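You operate a simulated robot arm through the tools that you are given. There is no shell and no other tool.

You run a simulated robot arm. Do the job below in one go: nothing can be reset, and whatever is moved stays where it is left.

TASK
Brush soap on the three brass nuts and tighten the one that foams.
Fine: brush back in its place; the air stays on and the gauge comes back to 80 psi. Set down upright: wooden brush. A coat counts when it lies all over at full strength: go over it till it gets no stronger.

The check looks at the end state, three seconds after you hand in, the way a careful person would. Anything else that was tipped, shoved, dropped, spilled or broken makes it a failure.

THE ROBOT
A 6-joint arm with a two-finger parallel gripper, fixed in place. Base frame: the origin is on the floor under the middle of its stand, x ahead of it, y to its left, z up; the work surface is at about z = 860. Units: mm, degrees, N and s.
With the tool pointing down near the work surface it reaches from about 240 to 640 mm from the base axis. Its first joint turns from -66.0 to 66.0 degrees. Payload 2.7 kg.
The TCP is the grasp point between the finger pads, 23 mm short of the fingertips. In the tool frame z runs along the fingers and y along their closing line. The gripper opens to 94 mm. The fingers are 38 mm wide and 10 mm thick; the gripper's body (54 by 96 mm) begins 39 mm behind the TCP.
Orientation is that of the tool frame in the base frame, as a unit quaternion [w, x, y, z]. With the fingers straight down and closing along the base's y, the tool's x points along the base's -x, its y along +y and its z along -z.

THE INTERFACE
- The arm moves only by the tool send_rows. Its argument "plan" is a list of rows, each an object (a shift or turn left out is 0, a gripper value left out holds the last) with "travel": the shift along the tool's x, y, z in mm, a list of three; "delta_rot": the turn, a rotation vector about the tool's x, y, z in degrees, a list of three. In form: [{"travel": [x, y, z], "delta_rot": [wx, wy, wz]}, ...]. A call has 1 to 20 rows; each row shifts and turns the commanded pose from where the row before left it, along the tool's axes as they then stand. "jaw" is the closure in counts, from 0 (fully open) to 255 (shut), set as the call begins (left out, the last holds). A row lasts 0.2 s, in which the tool goes at most 50 mm and 8.6 degrees; a call with a longer step from one row to the next is refused whole, and so is a gripper value outside its range. A pose out of reach is approached as far as the arm can. The call stops where the force on the tool passes 40 N (or 10 N more than at its start, if that is more) or the arm is blocked; 0.2 s more then pass. Each finger travels about 45 mm/s and halts on what it meets, pressing with about 35 N; the grip force reading is that of the motor and also rises with nothing between the fingers. The clock runs only during rows and for 0.2 s after the last one: add rows that do not move to give the fingers time. It gives the time, the measured TCP pose, the force on the tool (base axes), the opening and the grip force at its end, in the units of the frame above (readings bear some noise), with the torque about the TCP (base axes, N m) and any sound that the robot's microphone picked up.
- Cameras (640 x 400 px; columns grow to the right, rows downward): "scene" is fixed at [86.4, -442.9, 1405.1]; the picture's right is [0.65, -0.76, 0.00], its down [-0.42, -0.35, -0.84] and it looks along [0.64, 0.54, -0.55] (base axes); focal length 223 px, centre (320, 200). "wrist" rides on the gripper at [86, 16, -75] in the tool frame; the picture's right is [-0.18, 0.98, 0.00], its down [-0.58, -0.11, -0.81] and it looks along [-0.79, -0.15, 0.59] (tool axes); focal length 243 px, centre (320, 200). There is no depth. A picture from a camera that has moved, and an enlarged one, comes with that camera's place and axes in the base frame and with its lens.
- get_image(camera): a new picture of that camera. No time passes.
- zoom(camera, box): a new picture of the part [left, top, right, bottom] of that camera's present view, enlarged. No time passes.
- hand_in(): hands the job in; it is judged then, once.

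Nothing tells you positions but the pictures and the camera data. Unless the task says otherwise, let go and move clear before handing in.

The tools are called after ">>>" by a JSON object that holds its "fn" and its "kwargs". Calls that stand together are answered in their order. send_rows: Moves the arm, as the interface text tells. Its arguments: {"type":"object","properties":{"plan":{"type":"array","items":{"type":"object","properties":{"travel":{"type":"array","items":{"type":"number"}},"delta_rot":{"type":"array","items":{"type":"number"}}}}},"jaw":{"type":"number"}},"required":["plan"]} The other tools are called the same way: get_image (camera) takes a picture; zoom (camera, box) takes an enlarged picture of a part of a camera's view; hand_in () hands the job in.

At the start:

```text
clock: 0.0
position: [345.3, 7.7, 1234.6]
ee_rot: [-0.001, 0.0, 1.0, 0.0]
ft_force: [-0.4, 0.2, -0.5]
moment: [0.02, -0.02, 0.01]
grip_width: 94.3
finger_force: 0.0
```

scene: 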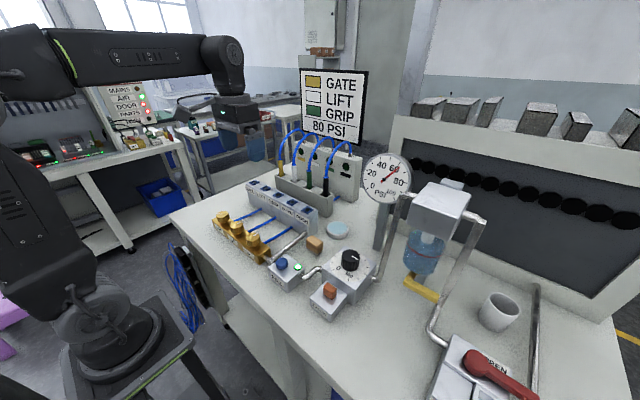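
wrist: 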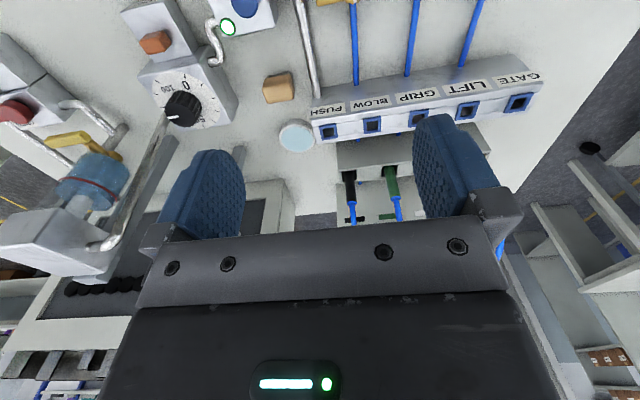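

I see a workbench with brass nuts on a manifold at left, a gauge, a brush-like wooden block and a soap dish. I'll zoom in for details first.

>>> {"fn": "zoom", "kwargs": {"camera": "scene", "box": [190, 180, 350, 280]}}

>>> {"fn": "zoom", "kwargs": {"camera": "scene", "box": [260, 220, 420, 320]}}

>>> {"fn": "zoom", "kwargs": {"camera": "scene", "box": [260, 60, 420, 160]}}

>>> {"fn": "zoom", "kwargs": {"camera": "scene", "box": [340, 140, 500, 240]}}

>>> {"fn": "zoom", "kwargs": {"camera": "wrist", "box": [120, 0, 340, 160]}}

>>> {"fn": "zoom", "kwargs": {"camera": "wrist", "box": [300, 0, 560, 160]}}

```text
4.00 times, centred on (270, 230) of scene
camera zoom: at [86.4, -442.9, 1405.1], right [0.65, -0.76, 0.0], down [-0.42, -0.35, -0.84], along [0.64, 0.54, -0.55], focal length 891 px, centre (520, 80)
```

zoom: 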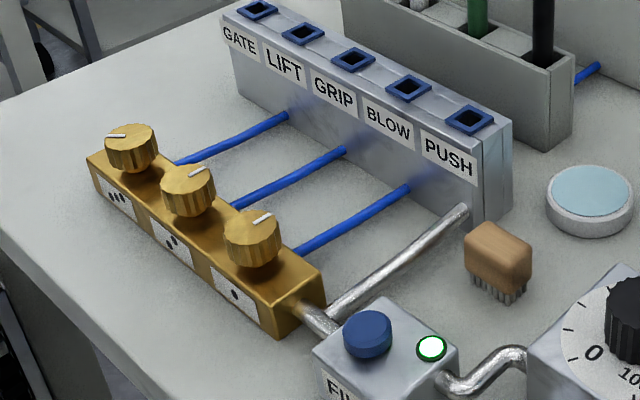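

```text
4.00 times, centred on (340, 270) of scene
camera zoom: at [86.4, -442.9, 1405.1], right [0.65, -0.76, 0.0], down [-0.42, -0.35, -0.84], along [0.64, 0.54, -0.55], focal length 891 px, centre (240, -80)
```

zoom: 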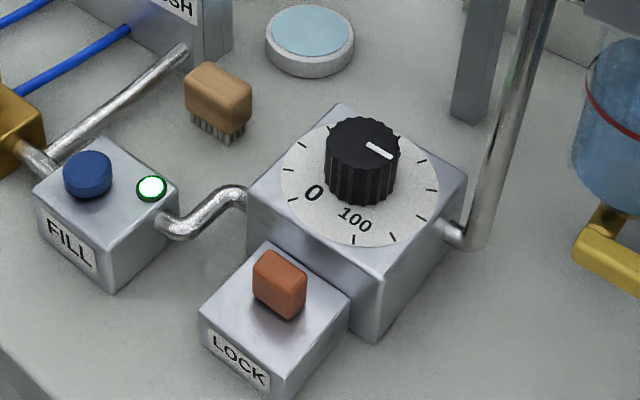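

```text
4.00 times, centred on (340, 110) of scene
camera zoom: at [86.4, -442.9, 1405.1], right [0.65, -0.76, 0.0], down [-0.42, -0.35, -0.84], along [0.64, 0.54, -0.55], focal length 891 px, centre (240, 560)
```

zoom: 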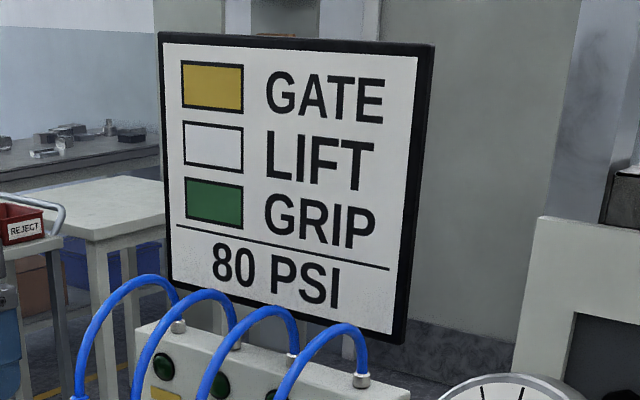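

```text
4.00 times, centred on (420, 190) of scene
camera zoom: at [86.4, -442.9, 1405.1], right [0.65, -0.76, 0.0], down [-0.42, -0.35, -0.84], along [0.64, 0.54, -0.55], focal length 891 px, centre (-80, 240)
```

zoom: 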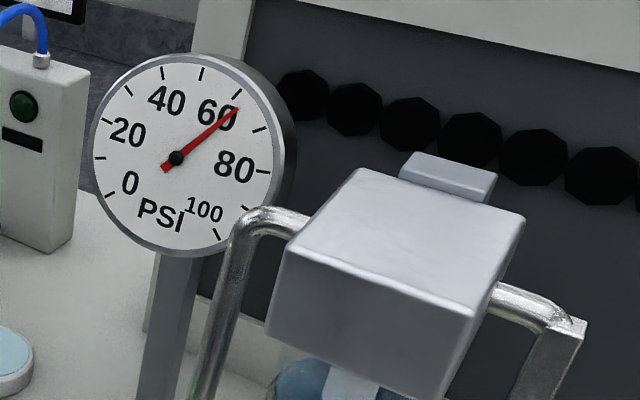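

```text
2.50 times, centred on (230, 80) of wrist
camera zoom: at [259.0, 25.1, 1308.5], right [0.18, 0.98, 0.0], down [0.58, -0.11, 0.81], along [0.79, -0.15, -0.59], focal length 606 px, centre (545, 500)
```

zoom: 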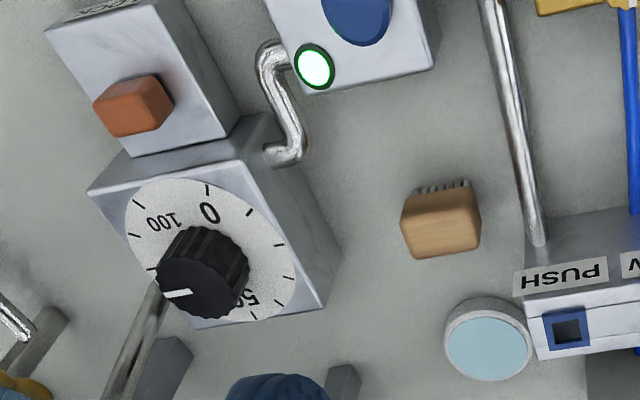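

```text
2.46 times, centred on (430, 80) of wrist
camera zoom: at [259.0, 25.1, 1308.5], right [0.18, 0.98, 0.0], down [0.58, -0.11, 0.81], along [0.79, -0.15, -0.59], focal length 597 px, centre (49, 495)
```

zoom: 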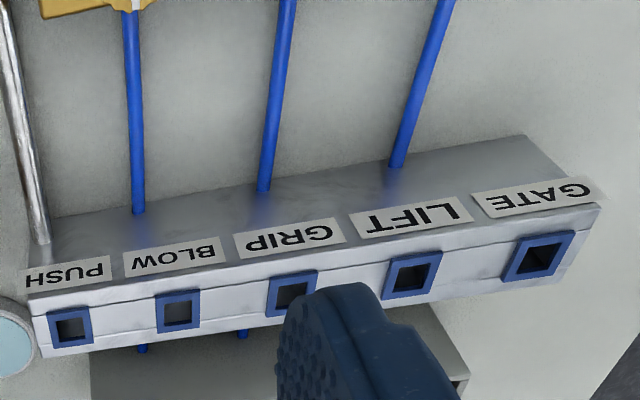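

The brush sits near (465,-97), the soap dish near (600,-95), and the nuts lie along x≈345. I'll move closer over the brush for a better view.

>>> {"fn": "send_rows", "kwargs": {"plan": [{"travel": [-12.5, -17.2, 30.8]}, {"travel": [-12.5, -17.2, 30.8]}, {"travel": [-12.5, -17.2, 30.8]}, {"travel": [-12.5, -17.2, 30.8]}, {"travel": [-12.5, -17.2, 30.8]}, {"travel": [-12.5, -17.2, 30.8]}, {"travel": [0, 0, 0]}], "jaw": 0}}

>>> {"fn": "get_image", "kwargs": {"camera": "wrist"}}

>>> {"fn": "get_image", "kwargs": {"camera": "scene"}}

```text
clock: 1.6
position: [421.9, -94.1, 1049.4]
ee_rot: [0.0, 0.0, 1.0, 0.0]
ft_force: [-0.2, 0.0, 0.4]
moment: [0.02, -0.02, 0.01]
grip_width: 93.9
finger_force: 0.0
```

```text
taken
camera wrist: at [334.6, -77.8, 1124.0], right [0.18, 0.98, 0.0], down [0.58, -0.11, 0.81], along [0.79, -0.15, -0.59], focal length 243 px, centre (320, 200)
```

wrist: 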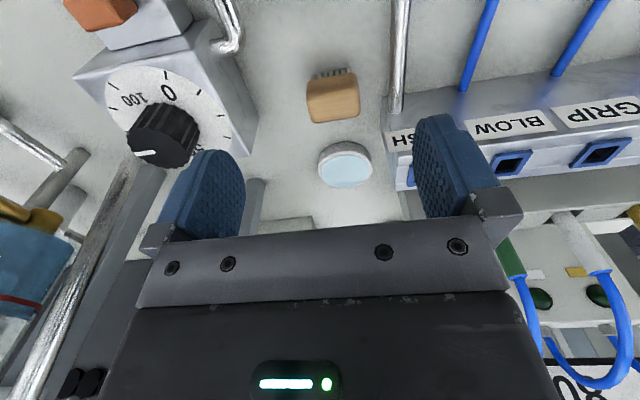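

```text
taken
```

scene: 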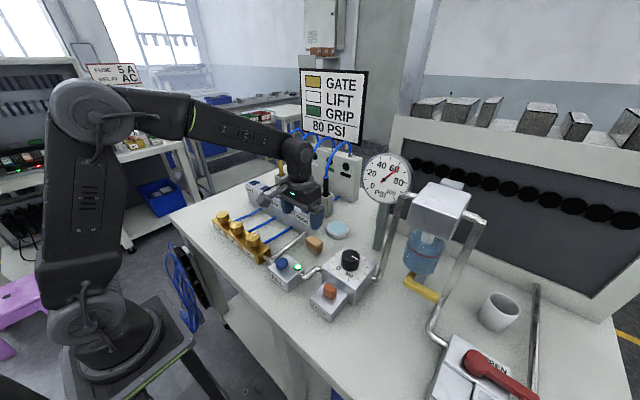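

>>> {"fn": "zoom", "kwargs": {"camera": "wrist", "box": [270, 40, 430, 200]}}

>>> {"fn": "zoom", "kwargs": {"camera": "wrist", "box": [80, 30, 260, 180]}}

>>> {"fn": "zoom", "kwargs": {"camera": "scene", "box": [280, 215, 360, 265]}}

>>> {"fn": "zoom", "kwargs": {"camera": "scene", "box": [350, 140, 430, 220]}}

```text
2.50 times, centred on (350, 120) of wrist
camera zoom: at [334.6, -77.8, 1124.0], right [0.18, 0.98, 0.0], down [0.58, -0.11, 0.81], along [0.79, -0.15, -0.59], focal length 606 px, centre (245, 400)
```

zoom: 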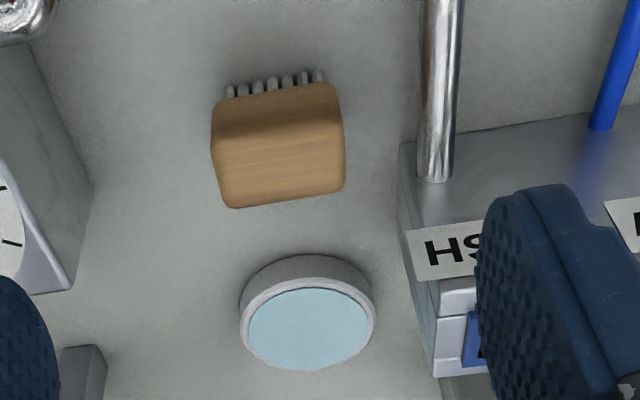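

```text
2.67 times, centred on (170, 105) of wrist
camera zoom: at [334.6, -77.8, 1124.0], right [0.18, 0.98, 0.0], down [0.58, -0.11, 0.81], along [0.79, -0.15, -0.59], focal length 647 px, centre (720, 453)
```

zoom: 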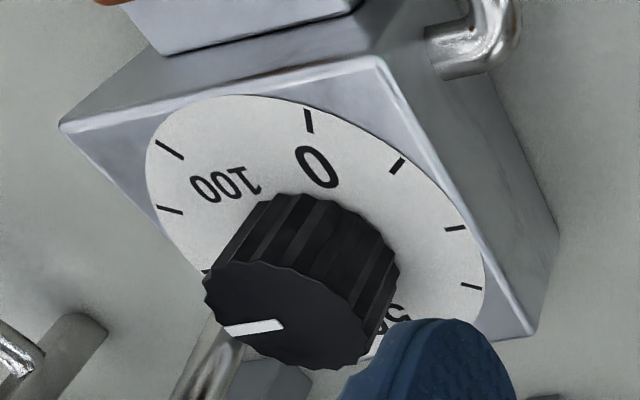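

```text
8.00 times, centred on (320, 240) of scene
camera zoom: at [86.4, -442.9, 1405.1], right [0.65, -0.76, 0.0], down [-0.42, -0.35, -0.84], along [0.64, 0.54, -0.55], focal length 1782 px, centre (320, -120)
```

zoom: 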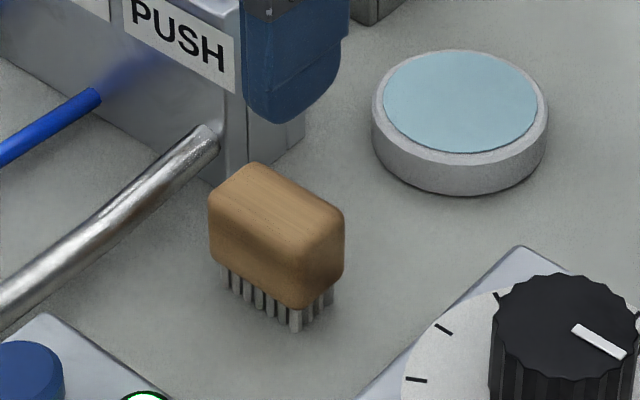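

```text
5.00 times, centred on (390, 180) of scene
camera zoom: at [86.4, -442.9, 1405.1], right [0.65, -0.76, 0.0], down [-0.42, -0.35, -0.84], along [0.64, 0.54, -0.55], focal length 1114 px, centre (-30, 300)
```

zoom: 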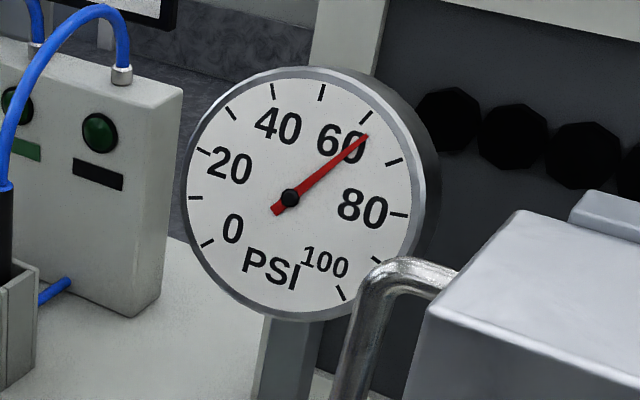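

The brush wood block is centred near (475,-89), about 48 mm along y, 28 mm along x, top at z≈906. The regulator is set at about 80 and the gauge reads about 63. I'll narrow the jaws and move over the brush.

>>> {"fn": "send_rows", "kwargs": {"plan": [{"travel": [-18, 1.7, 10]}, {"travel": [-18, 1.7, 10]}, {"travel": [-18.3, 1.6, 10]}, {"travel": [0, 0, 19]}, {"travel": [0, 0, 0]}], "jaw": 60}}

>>> {"fn": "get_image", "kwargs": {"camera": "wrist"}}

>>> {"fn": "get_image", "kwargs": {"camera": "scene"}}

```text
clock: 2.8
position: [476.8, -89.0, 998.6]
ee_rot: [0.001, 0.001, 1.0, -0.001]
ft_force: [0.2, 0.7, -0.4]
moment: [-0.01, 0.02, 0.0]
grip_width: 71.9
finger_force: 0.1
```

```text
taken
camera wrist: at [388.8, -73.1, 1073.9], right [0.18, 0.98, 0.0], down [0.58, -0.11, 0.81], along [0.79, -0.15, -0.59], focal length 243 px, centre (320, 200)
```

wrist: 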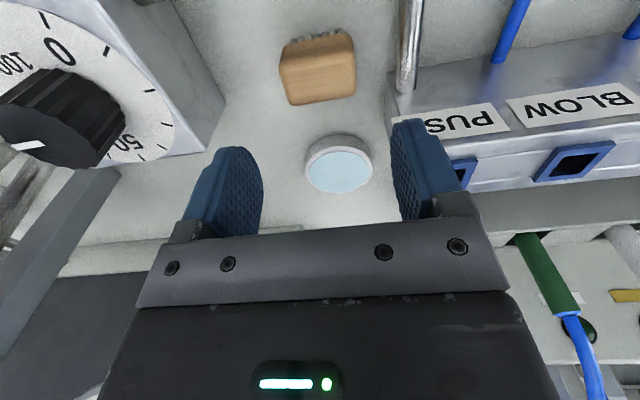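

```text
taken
```

scene: 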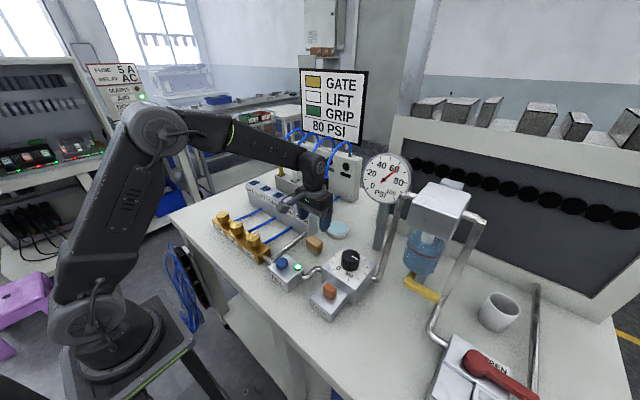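

>>> {"fn": "zoom", "kwargs": {"camera": "wrist", "box": [240, 10, 400, 110]}}

>>> {"fn": "zoom", "kwargs": {"camera": "scene", "box": [280, 180, 360, 260]}}

```text
4.00 times, centred on (320, 60) of wrist
camera zoom: at [388.8, -73.1, 1073.9], right [0.18, 0.98, 0.0], down [0.58, -0.11, 0.81], along [0.79, -0.15, -0.59], focal length 970 px, centre (320, 760)
```

zoom: 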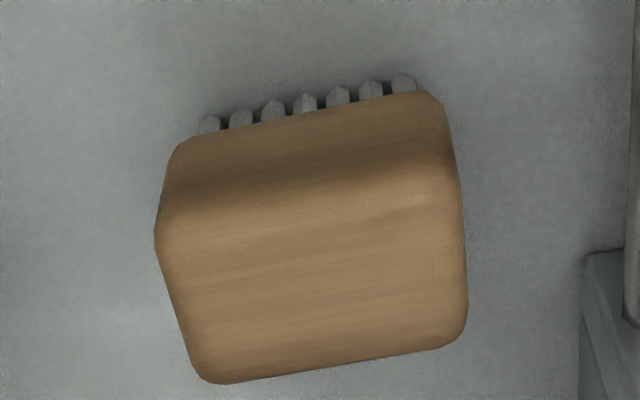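

```text
5.00 times, centred on (320, 220) of scene
camera zoom: at [86.4, -442.9, 1405.1], right [0.65, -0.76, 0.0], down [-0.42, -0.35, -0.84], along [0.64, 0.54, -0.55], focal length 1114 px, centre (320, 100)
```

zoom: 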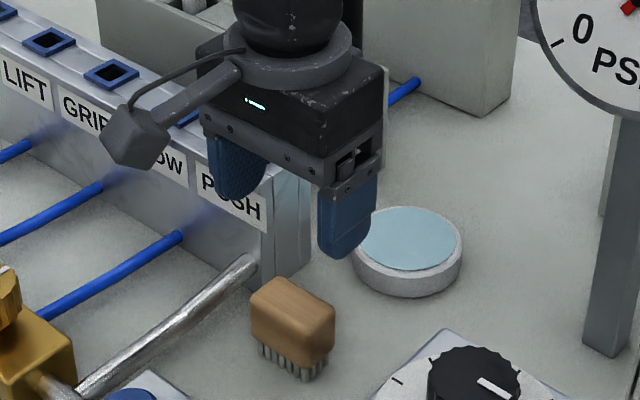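

The brush lies centred under the TCP, aligned with base axes. I'll lower onto it and grip the wood.

>>> {"fn": "send_rows", "kwargs": {"plan": [{"travel": [0, 0, 30]}, {"travel": [0, 0, 30]}, {"travel": [0, 0, 20]}, {"travel": [0, 0, 15]}, {"travel": [0, 0, 0]}], "jaw": 60}}

>>> {"fn": "zoom", "kwargs": {"camera": "scene", "box": [280, 190, 360, 270]}}

>>> {"fn": "get_image", "kwargs": {"camera": "wrist"}}

```text
clock: 4.0
position: [475.9, -90.4, 904.2]
ee_rot: [0.0, 0.001, 1.0, 0.0]
ft_force: [-0.2, 0.2, -0.2]
moment: [-0.02, 0.02, 0.01]
grip_width: 71.9
finger_force: 0.1
```

```text
5.00 times, centred on (320, 230) of scene
camera zoom: at [86.4, -442.9, 1405.1], right [0.65, -0.76, 0.0], down [-0.42, -0.35, -0.84], along [0.64, 0.54, -0.55], focal length 1114 px, centre (320, 50)
```

zoom: 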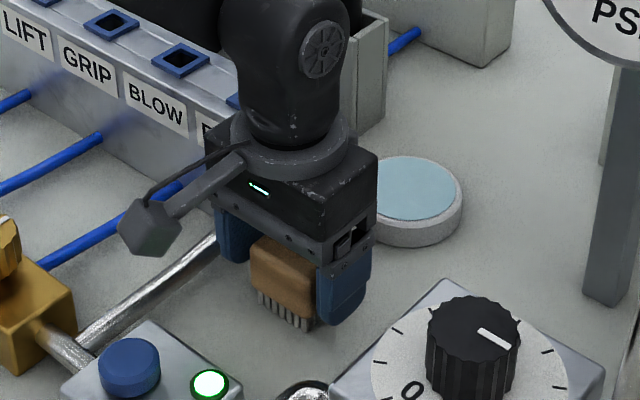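

```text
taken
camera wrist: at [388.3, -72.7, 979.0], right [0.18, 0.98, 0.0], down [0.58, -0.11, 0.81], along [0.79, -0.15, -0.59], focal length 243 px, centre (320, 200)
```

wrist: 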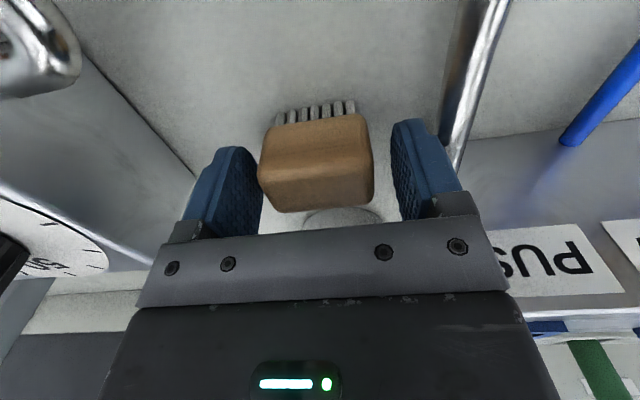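

>>> {"fn": "send_rows", "kwargs": {"plan": [{"travel": [0, 0, 0]}, {"travel": [0, 0, 0]}, {"travel": [0, 0, 0]}, {"travel": [0, 0, 0]}], "jaw": 160}}

>>> {"fn": "get_image", "kwargs": {"camera": "wrist"}}

>>> {"fn": "zoom", "kwargs": {"camera": "scene", "box": [280, 190, 360, 270]}}

```text
clock: 5.0
position: [476.7, -88.4, 904.7]
ee_rot: [0.001, 0.0, 1.0, 0.0]
ft_force: [1.0, 1.3, 0.1]
moment: [0.01, -0.02, -0.04]
grip_width: 51.3
finger_force: 35.1
```

```text
taken
camera wrist: at [388.3, -72.7, 979.2], right [0.18, 0.98, 0.0], down [0.58, -0.11, 0.81], along [0.79, -0.15, -0.59], focal length 243 px, centre (320, 200)
```

wrist: 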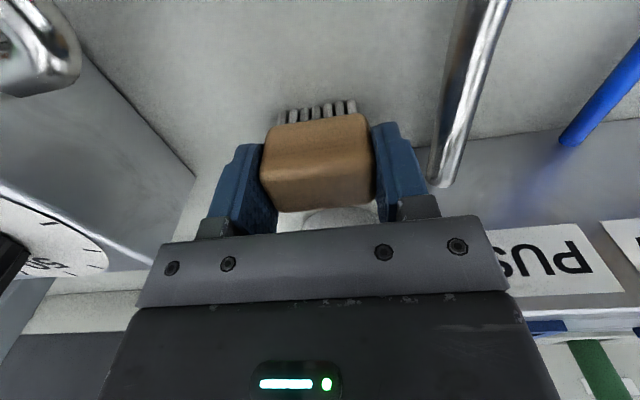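

```text
5.00 times, centred on (320, 230) of scene
camera zoom: at [86.4, -442.9, 1405.1], right [0.65, -0.76, 0.0], down [-0.42, -0.35, -0.84], along [0.64, 0.54, -0.55], focal length 1114 px, centre (320, 50)
```

zoom: 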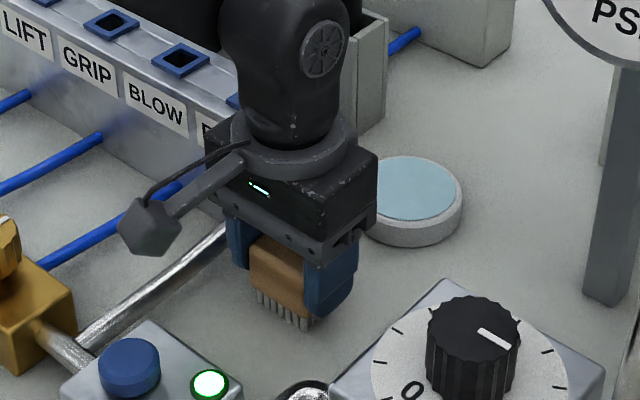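

Gripped at 51 mm. I'll lift, then carry it over the soap dish at about (601,-88).

>>> {"fn": "send_rows", "kwargs": {"plan": [{"travel": [0, 0, -20]}, {"travel": [0, 0, -30]}, {"travel": [0, 0, -30]}, {"travel": [0, 0, -20]}, {"travel": [-25, 0, 0]}, {"travel": [-25, 0, 0]}, {"travel": [-25, 0, 0]}, {"travel": [-25, 0, 0]}, {"travel": [-25, 0, 0]}, {"travel": [0, 0, 0]}]}}

>>> {"fn": "get_image", "kwargs": {"camera": "wrist"}}

>>> {"fn": "get_image", "kwargs": {"camera": "scene"}}

>>> {"fn": "zoom", "kwargs": {"camera": "scene", "box": [290, 160, 390, 260]}}

```text
clock: 7.2
position: [601.1, -88.3, 1005.5]
ee_rot: [0.0, 0.0, 1.0, 0.0]
ft_force: [0.0, 0.6, 0.0]
moment: [0.03, -0.01, -0.01]
grip_width: 51.4
finger_force: 35.3
```

```text
taken
camera wrist: at [513.3, -73.3, 1080.4], right [0.18, 0.98, 0.0], down [0.58, -0.11, 0.81], along [0.79, -0.15, -0.59], focal length 243 px, centre (320, 200)
```

wrist: 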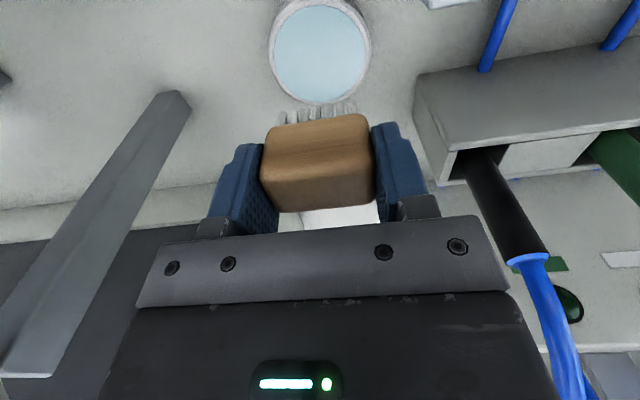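

```text
taken
```

scene: 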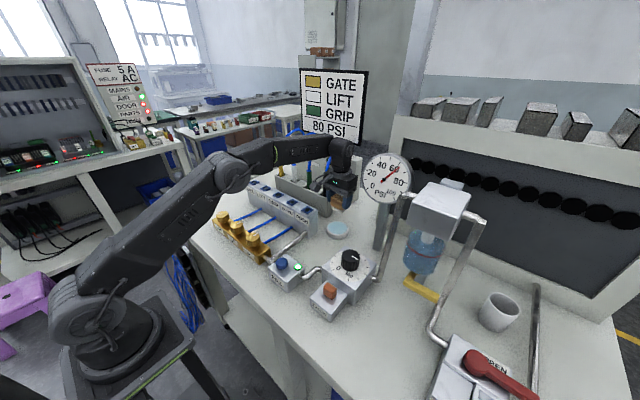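

```text
4.00 times, centred on (340, 210) of scene
camera zoom: at [86.4, -442.9, 1405.1], right [0.65, -0.76, 0.0], down [-0.42, -0.35, -0.84], along [0.64, 0.54, -0.55], focal length 891 px, centre (240, 160)
```

zoom: 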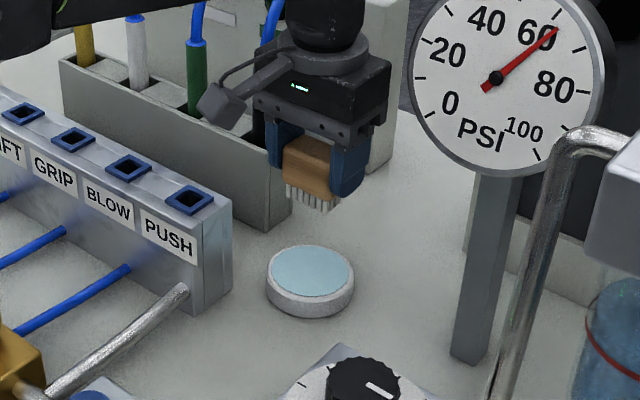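

The dish centre looks closer to (596,-88). I'll shift slightly and lower toward the soap.

>>> {"fn": "send_rows", "kwargs": {"plan": [{"travel": [4, 0, 20]}, {"travel": [0, 0, 25]}, {"travel": [0, 0, 20]}, {"travel": [0, 0, 10]}, {"travel": [0, 0, 0]}]}}

>>> {"fn": "zoom", "kwargs": {"camera": "scene", "box": [300, 190, 380, 250]}}

>>> {"fn": "get_image", "kwargs": {"camera": "wrist"}}

```text
clock: 8.4
position: [597.4, -89.0, 930.8]
ee_rot: [0.001, 0.001, 1.0, -0.001]
ft_force: [0.7, -0.2, 0.1]
moment: [-0.03, 0.01, -0.02]
grip_width: 51.3
finger_force: 35.2
```

```text
6.67 times, centred on (340, 220) of scene
camera zoom: at [86.4, -442.9, 1405.1], right [0.65, -0.76, 0.0], down [-0.42, -0.35, -0.84], along [0.64, 0.54, -0.55], focal length 1485 px, centre (187, 67)
```

zoom: 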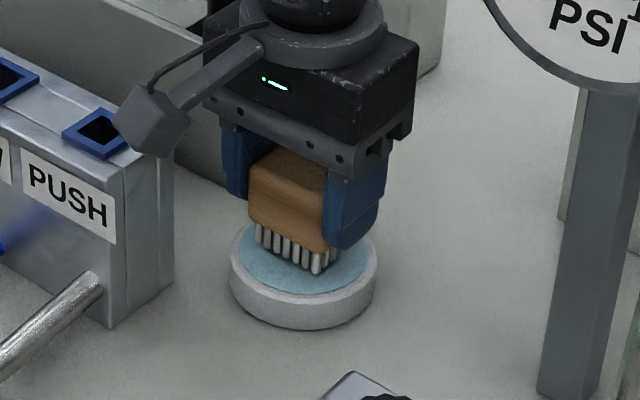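

```text
taken
camera wrist: at [510.2, -72.1, 1005.5], right [0.18, 0.98, 0.0], down [0.58, -0.11, 0.81], along [0.79, -0.15, -0.59], focal length 243 px, centre (320, 200)
```

wrist: 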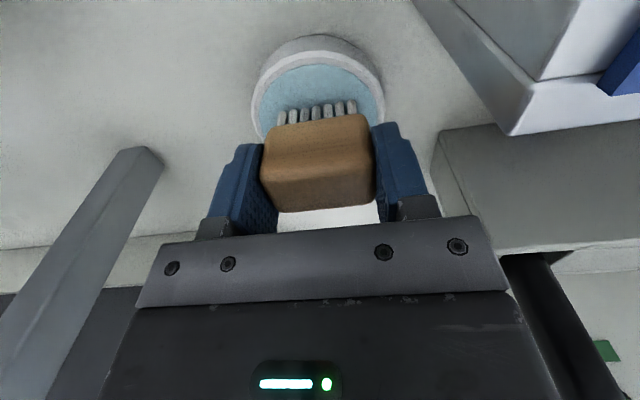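

>>> {"fn": "send_rows", "kwargs": {"plan": [{"travel": [0, 0, 2]}, {"travel": [0, 0, 2]}, {"travel": [0, 0, 2]}, {"travel": [0, 0, 0]}]}}

>>> {"fn": "zoom", "kwargs": {"camera": "scene", "box": [310, 210, 370, 250]}}

```text
clock: 9.4
position: [597.4, -88.5, 925.9]
ee_rot: [0.001, 0.0, 1.0, 0.0]
ft_force: [-4.5, 0.2, 14.0]
moment: [0.03, 0.25, -0.03]
grip_width: 51.5
finger_force: 35.4
```

```text
10.00 times, centred on (340, 230) of scene
camera zoom: at [86.0, -442.8, 1405.2], right [0.65, -0.76, 0.0], down [-0.42, -0.35, -0.84], along [0.64, 0.54, -0.55], focal length 2228 px, centre (120, -100)
```

zoom: 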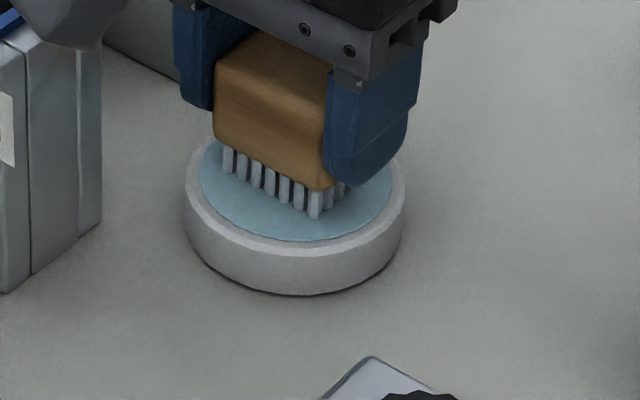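

Contact with the soap was made (14 N). I'll ease off, then lift and check the bristles for soap.

>>> {"fn": "send_rows", "kwargs": {"plan": [{"travel": [0, 0, -2]}, {"travel": [0, 0, 0]}, {"travel": [0, 0, 0]}, {"travel": [0, 0, -20]}, {"travel": [0, 0, -30]}, {"travel": [0, 0, -30]}, {"travel": [0, 0, 0]}]}}

>>> {"fn": "zoom", "kwargs": {"camera": "scene", "box": [310, 190, 370, 250]}}

>>> {"fn": "zoom", "kwargs": {"camera": "wrist", "box": [220, 20, 420, 220]}}

```text
clock: 11.0
position: [598.6, -89.2, 1005.3]
ee_rot: [0.0, 0.001, 1.0, 0.0]
ft_force: [0.4, -0.5, -0.6]
moment: [-0.03, 0.03, 0.0]
grip_width: 51.3
finger_force: 35.5
```

```text
6.67 times, centred on (340, 220) of scene
camera zoom: at [86.4, -442.9, 1405.1], right [0.65, -0.76, 0.0], down [-0.42, -0.35, -0.84], along [0.64, 0.54, -0.55], focal length 1485 px, centre (187, 67)
```

zoom: 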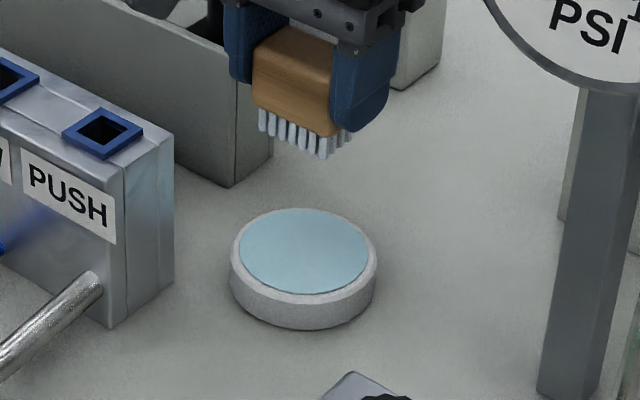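

```text
2.00 times, centred on (320, 120) of wrist
camera zoom: at [510.2, -72.4, 1080.2], right [0.18, 0.98, 0.0], down [0.58, -0.11, 0.81], along [0.79, -0.15, -0.59], focal length 485 px, centre (320, 360)
```

zoom: 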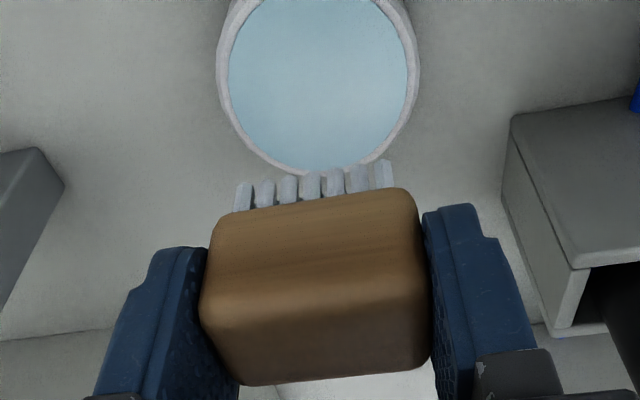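

Bristles now carry soap. I'll lift and fly over the blocks to look at the nuts.

>>> {"fn": "send_rows", "kwargs": {"plan": [{"travel": [0, 0, -30]}, {"travel": [0, 0, -30]}, {"travel": [29.7, 13.6, 0]}, {"travel": [29.7, 13.6, 0]}, {"travel": [29.7, 13.6, 0]}, {"travel": [29.7, 13.6, 0]}, {"travel": [29.7, 13.6, 0]}, {"travel": [29.7, 13.6, 0]}, {"travel": [29.7, 13.6, 0]}, {"travel": [29.7, 13.6, 0]}, {"travel": [29.7, 13.6, 0]}, {"travel": [29.7, 13.6, 0]}, {"travel": [0, 0, 0]}]}}

>>> {"fn": "get_image", "kwargs": {"camera": "wrist"}}

>>> {"fn": "get_image", "kwargs": {"camera": "scene"}}

>>> {"fn": "zoom", "kwargs": {"camera": "scene", "box": [200, 190, 300, 270]}}

```text
clock: 13.8
position: [300.3, 46.1, 1065.9]
ee_rot: [0.001, 0.0, 1.0, 0.0]
ft_force: [-0.6, -0.1, -0.3]
moment: [-0.03, -0.01, 0.02]
grip_width: 51.1
finger_force: 34.7
```

```text
taken
camera wrist: at [213.1, 62.8, 1141.0], right [0.18, 0.98, 0.0], down [0.58, -0.11, 0.81], along [0.79, -0.15, -0.59], focal length 243 px, centre (320, 200)
```

wrist: 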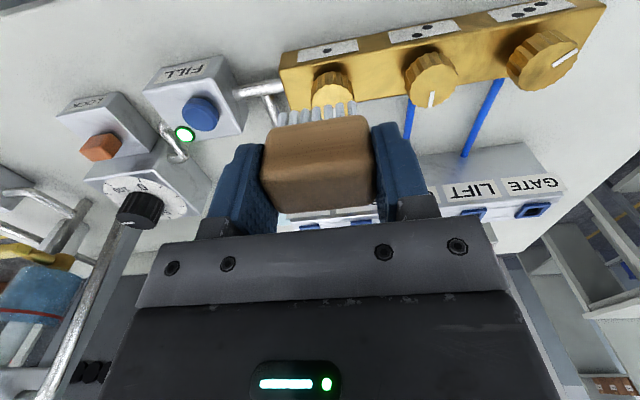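

```text
taken
```

scene: 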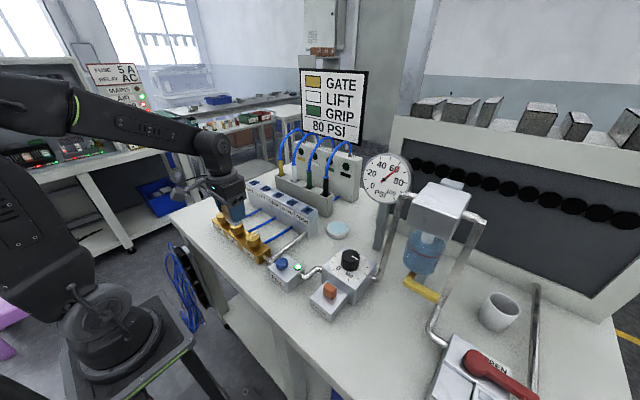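

```text
5.00 times, centred on (250, 230) of scene
camera zoom: at [86.4, -442.9, 1405.1], right [0.65, -0.76, 0.0], down [-0.42, -0.35, -0.84], along [0.64, 0.54, -0.55], focal length 1114 px, centre (670, 50)
```

zoom: 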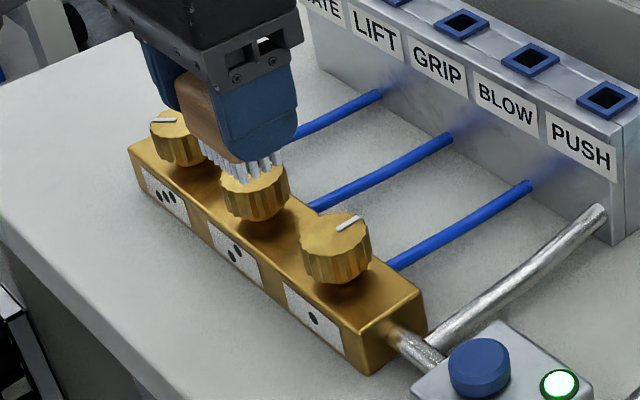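

>>> {"fn": "zoom", "kwargs": {"camera": "wrist", "box": [380, 0, 620, 130]}}

>>> {"fn": "zoom", "kwargs": {"camera": "wrist", "box": [260, 20, 420, 140]}}

```text
2.67 times, centred on (500, 65) of wrist
camera zoom: at [213.1, 62.8, 1141.0], right [0.18, 0.98, 0.0], down [0.58, -0.11, 0.81], along [0.79, -0.15, -0.59], focal length 647 px, centre (-160, 560)
```

zoom: 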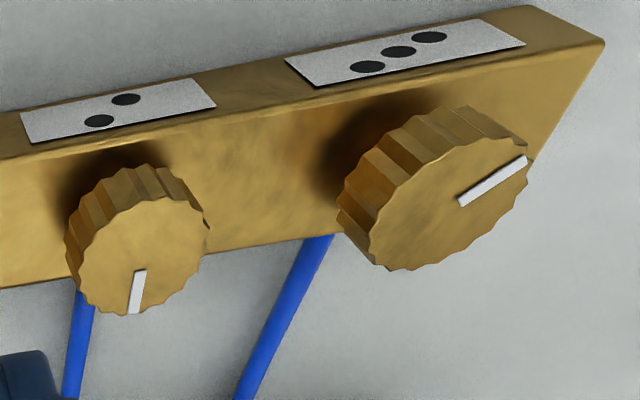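

```text
3.33 times, centred on (340, 80) of wrist
camera zoom: at [213.1, 62.8, 1141.0], right [0.18, 0.98, 0.0], down [0.58, -0.11, 0.81], along [0.79, -0.15, -0.59], focal length 809 px, centre (253, 600)
```

zoom: 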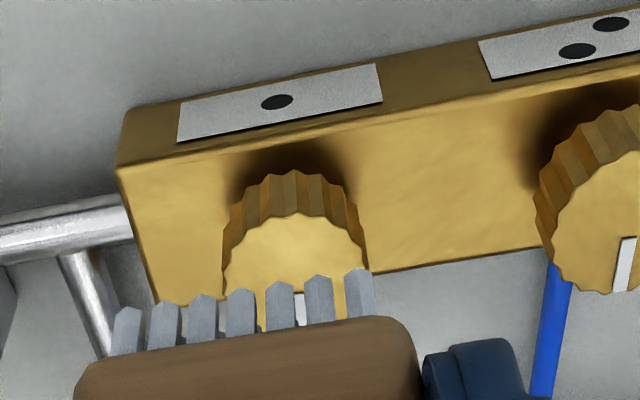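

The nuts sit at about (344.5, 51.5), (344.5, 142.5), (344.5, 233) with tops at z≈931, diameter 44. I'll bring the brush above the one-dot nut.

>>> {"fn": "send_rows", "kwargs": {"plan": [{"travel": [-15, 1.7, 15]}, {"travel": [-15, 1.7, 15]}, {"travel": [-14.6, 1.7, 15]}, {"travel": [0, 0, 25]}, {"travel": [0, 0, 10]}, {"travel": [0, 0, 0]}]}}

>>> {"fn": "zoom", "kwargs": {"camera": "scene", "box": [220, 190, 300, 270]}}

>>> {"fn": "zoom", "kwargs": {"camera": "wrist", "box": [220, 0, 420, 200]}}

```text
clock: 15.2
position: [344.4, 52.1, 986.3]
ee_rot: [0.001, 0.0, 1.0, 0.0]
ft_force: [0.0, 0.0, 0.1]
moment: [0.0, 0.0, -0.01]
grip_width: 51.3
finger_force: 35.0
```

```text
5.00 times, centred on (260, 230) of scene
camera zoom: at [86.4, -442.9, 1405.1], right [0.65, -0.76, 0.0], down [-0.42, -0.35, -0.84], along [0.64, 0.54, -0.55], focal length 1114 px, centre (620, 50)
```

zoom: 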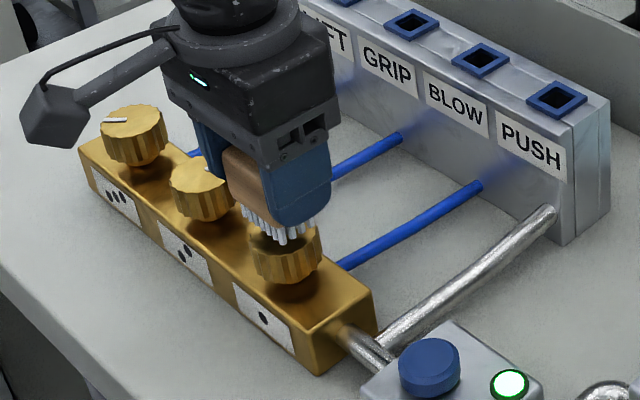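

```text
2.00 times, centred on (320, 100) of wrist
camera zoom: at [258.0, 68.7, 1061.7], right [0.18, 0.98, 0.0], down [0.58, -0.11, 0.81], along [0.79, -0.15, -0.59], focal length 485 px, centre (320, 400)
```

zoom: 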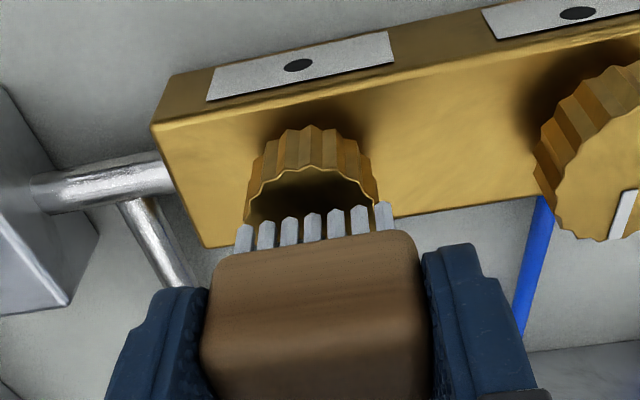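

>>> {"fn": "send_rows", "kwargs": {"plan": [{"travel": [0, 0, 6]}, {"travel": [0, 0, 3]}, {"travel": [0, 0, 1]}, {"travel": [0, 0, 0]}]}}

>>> {"fn": "zoom", "kwargs": {"camera": "scene", "box": [230, 210, 290, 260]}}

```text
clock: 16.2
position: [345.8, 51.7, 977.6]
ee_rot: [0.002, 0.0, 1.0, 0.0]
ft_force: [-8.9, -3.6, 28.2]
moment: [0.0, 0.4, 0.06]
grip_width: 51.2
finger_force: 34.6
```

```text
8.00 times, centred on (260, 235) of scene
camera zoom: at [85.9, -443.0, 1405.1], right [0.65, -0.76, 0.0], down [-0.42, -0.35, -0.84], along [0.64, 0.54, -0.55], focal length 1782 px, centre (800, -80)
```

zoom: 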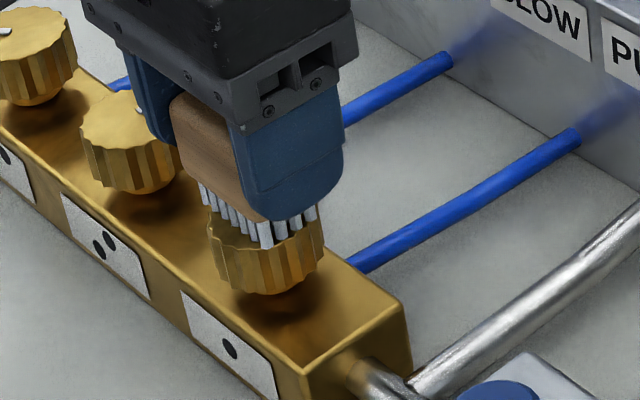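

Contact is at TCP z≈978. I'll ease to a light press and stroke over the nut back and forth.

>>> {"fn": "send_rows", "kwargs": {"plan": [{"travel": [0, 0, -1.4]}, {"travel": [-8, 0, 0]}, {"travel": [-8, 0, 0]}, {"travel": [8, 0, 0]}, {"travel": [8, 0, 0]}, {"travel": [8, 0, 0]}, {"travel": [8, 0, 0]}, {"travel": [-8, 0, 0]}, {"travel": [-8, 0, 0]}, {"travel": [0, 0, 0]}]}}

>>> {"fn": "zoom", "kwargs": {"camera": "scene", "box": [230, 210, 290, 260]}}

>>> {"fn": "zoom", "kwargs": {"camera": "wrist", "box": [220, 0, 420, 200]}}

```text
clock: 18.4
position: [342.5, 51.3, 977.7]
ee_rot: [0.0, -0.001, 1.0, 0.0]
ft_force: [-9.0, 1.7, 24.8]
moment: [0.06, 0.24, 0.01]
grip_width: 51.4
finger_force: 35.2
```

```text
8.00 times, centred on (260, 235) of scene
camera zoom: at [85.9, -442.9, 1405.2], right [0.65, -0.76, 0.0], down [-0.42, -0.35, -0.84], along [0.64, 0.54, -0.55], focal length 1782 px, centre (800, -80)
```

zoom: 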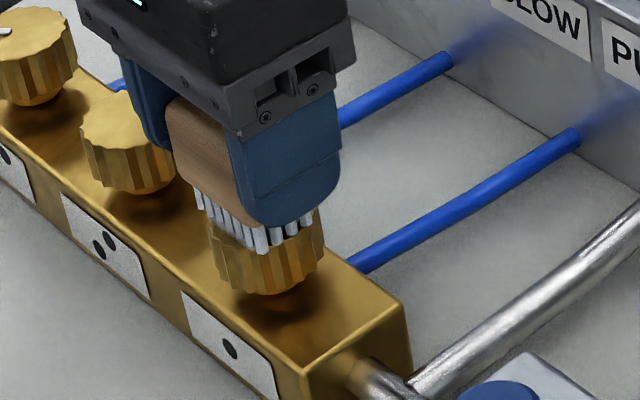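

```text
2.00 times, centred on (320, 100) of wrist
camera zoom: at [256.0, 67.6, 1052.1], right [0.18, 0.98, 0.0], down [0.58, -0.11, 0.81], along [0.79, -0.15, -0.59], focal length 485 px, centre (320, 400)
```

zoom: 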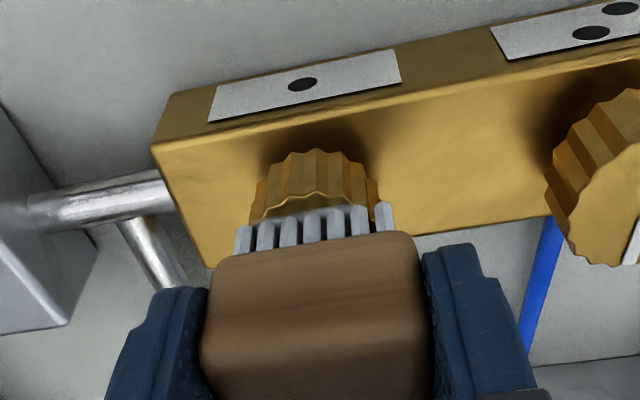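

>>> {"fn": "send_rows", "kwargs": {"plan": [{"travel": [0, 0, -3]}, {"travel": [0, 0, -20]}, {"travel": [15, 0, -20]}, {"travel": [30, 0, 0]}, {"travel": [0, 0, 0]}]}}

>>> {"fn": "zoom", "kwargs": {"camera": "scene", "box": [230, 210, 290, 260]}}

>>> {"fn": "zoom", "kwargs": {"camera": "wrist", "box": [220, 0, 420, 200]}}

```text
clock: 19.6
position: [299.7, 52.0, 1021.7]
ee_rot: [0.001, 0.0, 1.0, 0.0]
ft_force: [-0.2, 0.8, -0.1]
moment: [0.0, 0.02, -0.04]
grip_width: 51.1
finger_force: 34.8
```

```text
8.00 times, centred on (260, 235) of scene
camera zoom: at [86.4, -442.9, 1405.1], right [0.65, -0.76, 0.0], down [-0.42, -0.35, -0.84], along [0.64, 0.54, -0.55], focal length 1782 px, centre (800, -80)
```

zoom: 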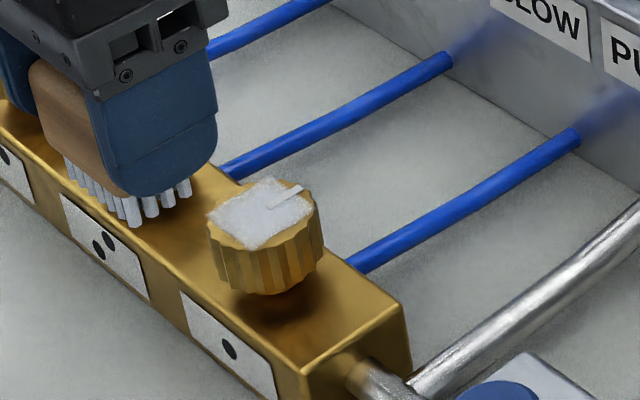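

```text
2.00 times, centred on (320, 100) of wrist
camera zoom: at [212.7, 68.5, 1095.8], right [0.18, 0.98, 0.0], down [0.58, -0.11, 0.81], along [0.79, -0.15, -0.59], focal length 485 px, centre (320, 400)
```

zoom: 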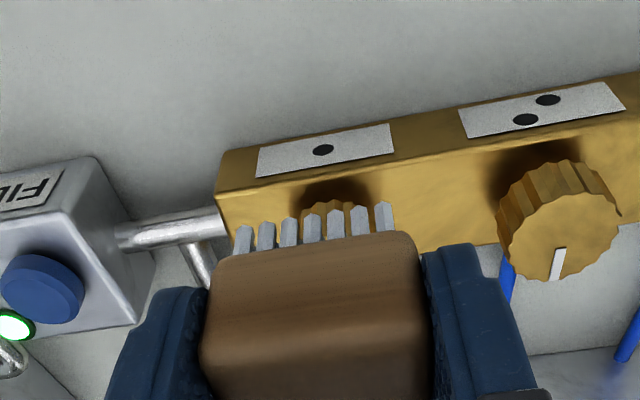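

>>> {"fn": "zoom", "kwargs": {"camera": "scene", "box": [248, 226, 276, 248]}}

>>> {"fn": "zoom", "kwargs": {"camera": "scene", "box": [360, 150, 420, 210]}}

```text
16.00 times, centred on (262, 237) of scene
camera zoom: at [86.4, -442.9, 1405.1], right [0.65, -0.76, 0.0], down [-0.42, -0.35, -0.84], along [0.64, 0.54, -0.55], focal length 3564 px, centre (1248, -392)
```

zoom: 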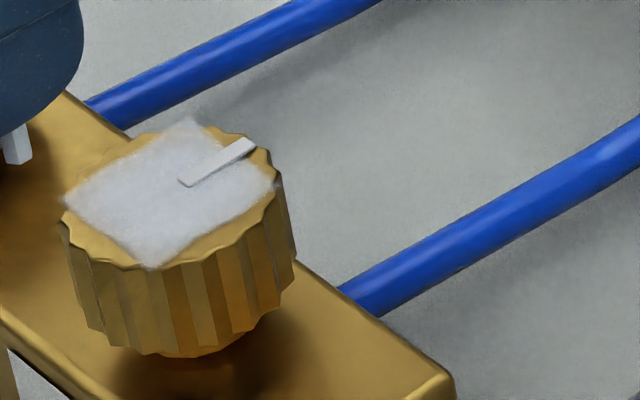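

```text
6.67 times, centred on (390, 180) of scene
camera zoom: at [86.4, -442.9, 1405.1], right [0.65, -0.76, 0.0], down [-0.42, -0.35, -0.84], along [0.64, 0.54, -0.55], focal length 1485 px, centre (-147, 333)
```

zoom: 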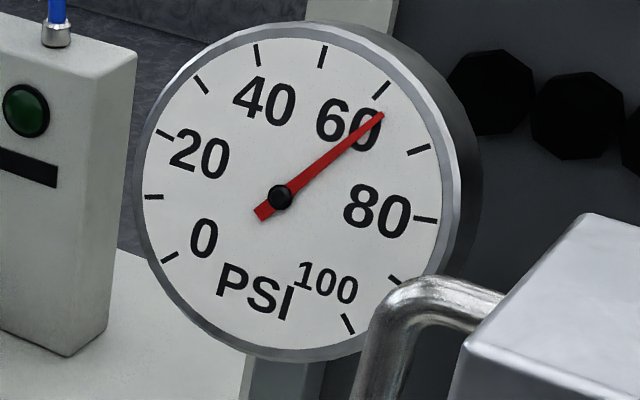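

The coat shows as a square whitish patch on the nut's top. I'll go back for more passes with a lighter press and compare strength.

>>> {"fn": "send_rows", "kwargs": {"plan": [{"travel": [-22, 0, 0]}, {"travel": [-23, 0, 0]}, {"travel": [0, 0, 20]}, {"travel": [0, 0, 18]}, {"travel": [0, 0, 2]}, {"travel": [0, 0, 1.5]}, {"travel": [0, 0, 0]}]}}

```text
clock: 21.2
position: [345.8, 50.5, 978.8]
ee_rot: [0.001, 0.0, 1.0, 0.001]
ft_force: [0.7, 0.5, -0.2]
moment: [0.0, -0.01, 0.0]
grip_width: 51.1
finger_force: 35.3
```

>>> {"fn": "send_rows", "kwargs": {"plan": [{"travel": [0, 0, 1]}, {"travel": [0, 0, 0]}]}}

```text
clock: 21.8
position: [344.8, 50.4, 978.3]
ee_rot: [0.001, 0.0, 1.0, 0.0]
ft_force: [0.4, -0.4, -0.1]
moment: [-0.03, 0.03, -0.03]
grip_width: 51.3
finger_force: 34.8
```

>>> {"fn": "send_rows", "kwargs": {"plan": [{"travel": [0, 0, 0.7]}, {"travel": [0, 0, 0]}]}}

```text
clock: 22.4
position: [345.1, 51.8, 975.8]
ee_rot: [0.0, 0.0, 1.0, 0.0]
ft_force: [0.4, -0.2, 0.9]
moment: [-0.03, -0.04, 0.01]
grip_width: 51.4
finger_force: 35.0
```

>>> {"fn": "send_rows", "kwargs": {"plan": [{"travel": [0, 0, 0.8]}, {"travel": [0, 0, 0]}]}}

```text
clock: 23.0
position: [345.6, 52.5, 977.5]
ee_rot: [0.002, -0.001, 1.0, 0.001]
ft_force: [0.5, -1.2, 6.3]
moment: [-0.09, -0.1, 0.02]
grip_width: 51.3
finger_force: 35.5
```

>>> {"fn": "send_rows", "kwargs": {"plan": [{"travel": [-6, 0, 0]}, {"travel": [-6, 0, 0]}, {"travel": [6, 0, 0]}, {"travel": [6, 0, 0]}, {"travel": [6, 0, 0]}, {"travel": [6, 0, 0]}, {"travel": [-6, 4, 0]}, {"travel": [-6, 0, 0]}, {"travel": [-6, 0, 0]}, {"travel": [-6, 0, 0]}, {"travel": [6, -8, 0]}, {"travel": [6, 0, 0]}, {"travel": [6, 0, 0]}, {"travel": [6, 0, 0]}, {"travel": [-6, 4, 0]}, {"travel": [-6, 0, 0]}, {"travel": [0, 0, 0]}]}}

```text
clock: 26.6
position: [344.0, 52.1, 976.3]
ee_rot: [0.001, 0.0, 1.0, 0.0]
ft_force: [0.1, 1.2, 0.2]
moment: [0.07, -0.01, -0.01]
grip_width: 51.4
finger_force: 35.0
```

>>> {"fn": "send_rows", "kwargs": {"plan": [{"travel": [0, 0, -3]}, {"travel": [0, 0, -20]}, {"travel": [15, 0, -20]}, {"travel": [30, 0, 0]}, {"travel": [0, 0, 0]}]}}

>>> {"fn": "zoom", "kwargs": {"camera": "scene", "box": [248, 226, 276, 248]}}

>>> {"fn": "zoom", "kwargs": {"camera": "scene", "box": [220, 200, 280, 250]}}

>>> {"fn": "zoom", "kwargs": {"camera": "wrist", "box": [220, 0, 420, 200]}}

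```text
clock: 27.8
position: [297.4, 53.3, 1018.9]
ee_rot: [0.001, 0.001, 1.0, 0.0]
ft_force: [0.3, -0.5, 0.0]
moment: [-0.02, 0.04, -0.01]
grip_width: 51.5
finger_force: 34.9
```

```text
16.00 times, centred on (262, 237) of scene
camera zoom: at [86.4, -442.9, 1405.1], right [0.65, -0.76, 0.0], down [-0.42, -0.35, -0.84], along [0.64, 0.54, -0.55], focal length 3564 px, centre (1248, -392)
```

zoom: 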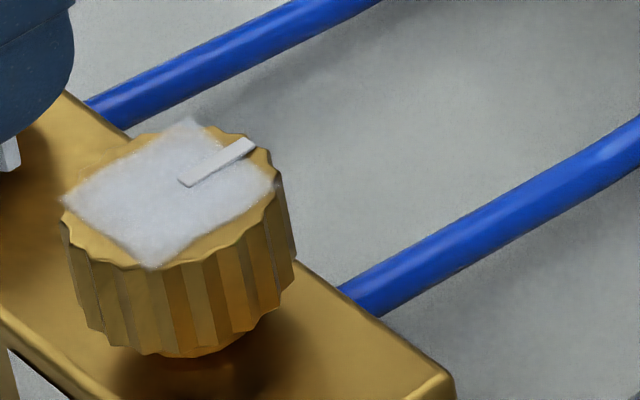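

```text
8.00 times, centred on (250, 225) of scene
camera zoom: at [86.4, -442.9, 1405.1], right [0.65, -0.76, 0.0], down [-0.42, -0.35, -0.84], along [0.64, 0.54, -0.55], focal length 1782 px, centre (880, 0)
```

zoom: 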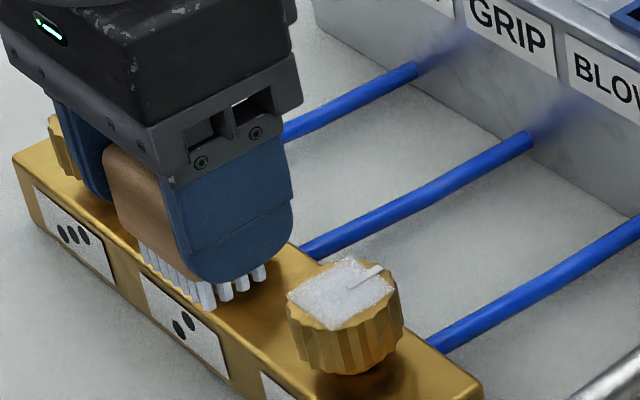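

```text
2.00 times, centred on (320, 100) of wrist
camera zoom: at [210.9, 69.4, 1093.8], right [0.18, 0.98, 0.0], down [0.58, -0.11, 0.81], along [0.79, -0.15, -0.59], focal length 485 px, centre (320, 400)
```

zoom: 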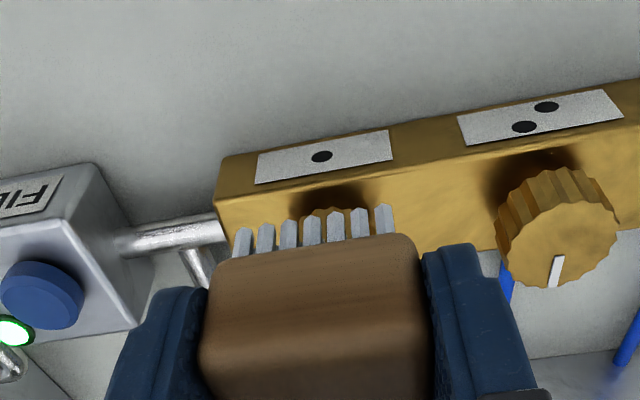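

>>> {"fn": "send_rows", "kwargs": {"plan": [{"travel": [-22, 0, 0]}, {"travel": [-23, 0, 0]}, {"travel": [0, 0, 20]}, {"travel": [0, 0, 18]}, {"travel": [0, 0, 3]}, {"travel": [0, 0, 1.5]}, {"travel": [0, 0, 1]}, {"travel": [0, 0, 0]}]}}

```text
clock: 29.6
position: [343.8, 50.9, 976.9]
ee_rot: [0.002, 0.0, 1.0, -0.001]
ft_force: [-2.8, -3.4, 12.4]
moment: [-0.16, 0.04, -0.01]
grip_width: 51.3
finger_force: 35.0
```

>>> {"fn": "send_rows", "kwargs": {"plan": [{"travel": [-6, 0, 0]}, {"travel": [-6, 0, 0]}, {"travel": [6, 0, 0]}, {"travel": [6, 0, 0]}, {"travel": [6, 0, 0]}, {"travel": [6, 0, 0]}, {"travel": [-6, 4, 0]}, {"travel": [-6, 0, 0]}, {"travel": [-6, 0, 0]}, {"travel": [-6, 0, 0]}, {"travel": [6, -8, 0]}, {"travel": [6, 0, 0]}, {"travel": [6, 0, 0]}, {"travel": [6, 0, 0]}, {"travel": [-6, 4, 0]}, {"travel": [-6, 0, 0]}, {"travel": [0, 0, 0]}]}}

>>> {"fn": "zoom", "kwargs": {"camera": "scene", "box": [230, 210, 290, 260]}}

```text
clock: 33.2
position: [345.9, 50.6, 976.6]
ee_rot: [0.001, 0.0, 1.0, 0.001]
ft_force: [-4.1, 0.7, 9.5]
moment: [0.09, 0.09, 0.04]
grip_width: 51.3
finger_force: 34.8
```

```text
8.00 times, centred on (260, 235) of scene
camera zoom: at [86.2, -442.8, 1405.1], right [0.65, -0.76, 0.0], down [-0.42, -0.35, -0.84], along [0.64, 0.54, -0.55], focal length 1782 px, centre (800, -80)
```

zoom: 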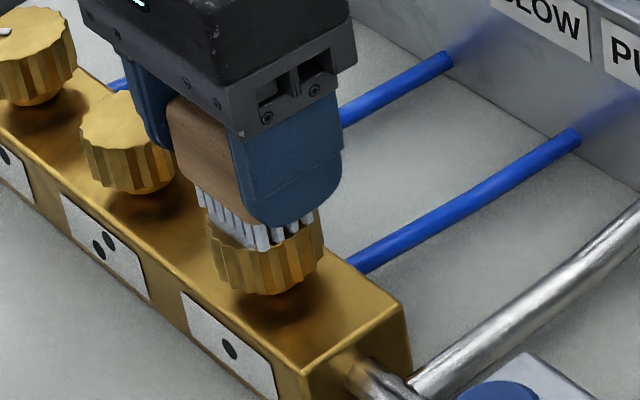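

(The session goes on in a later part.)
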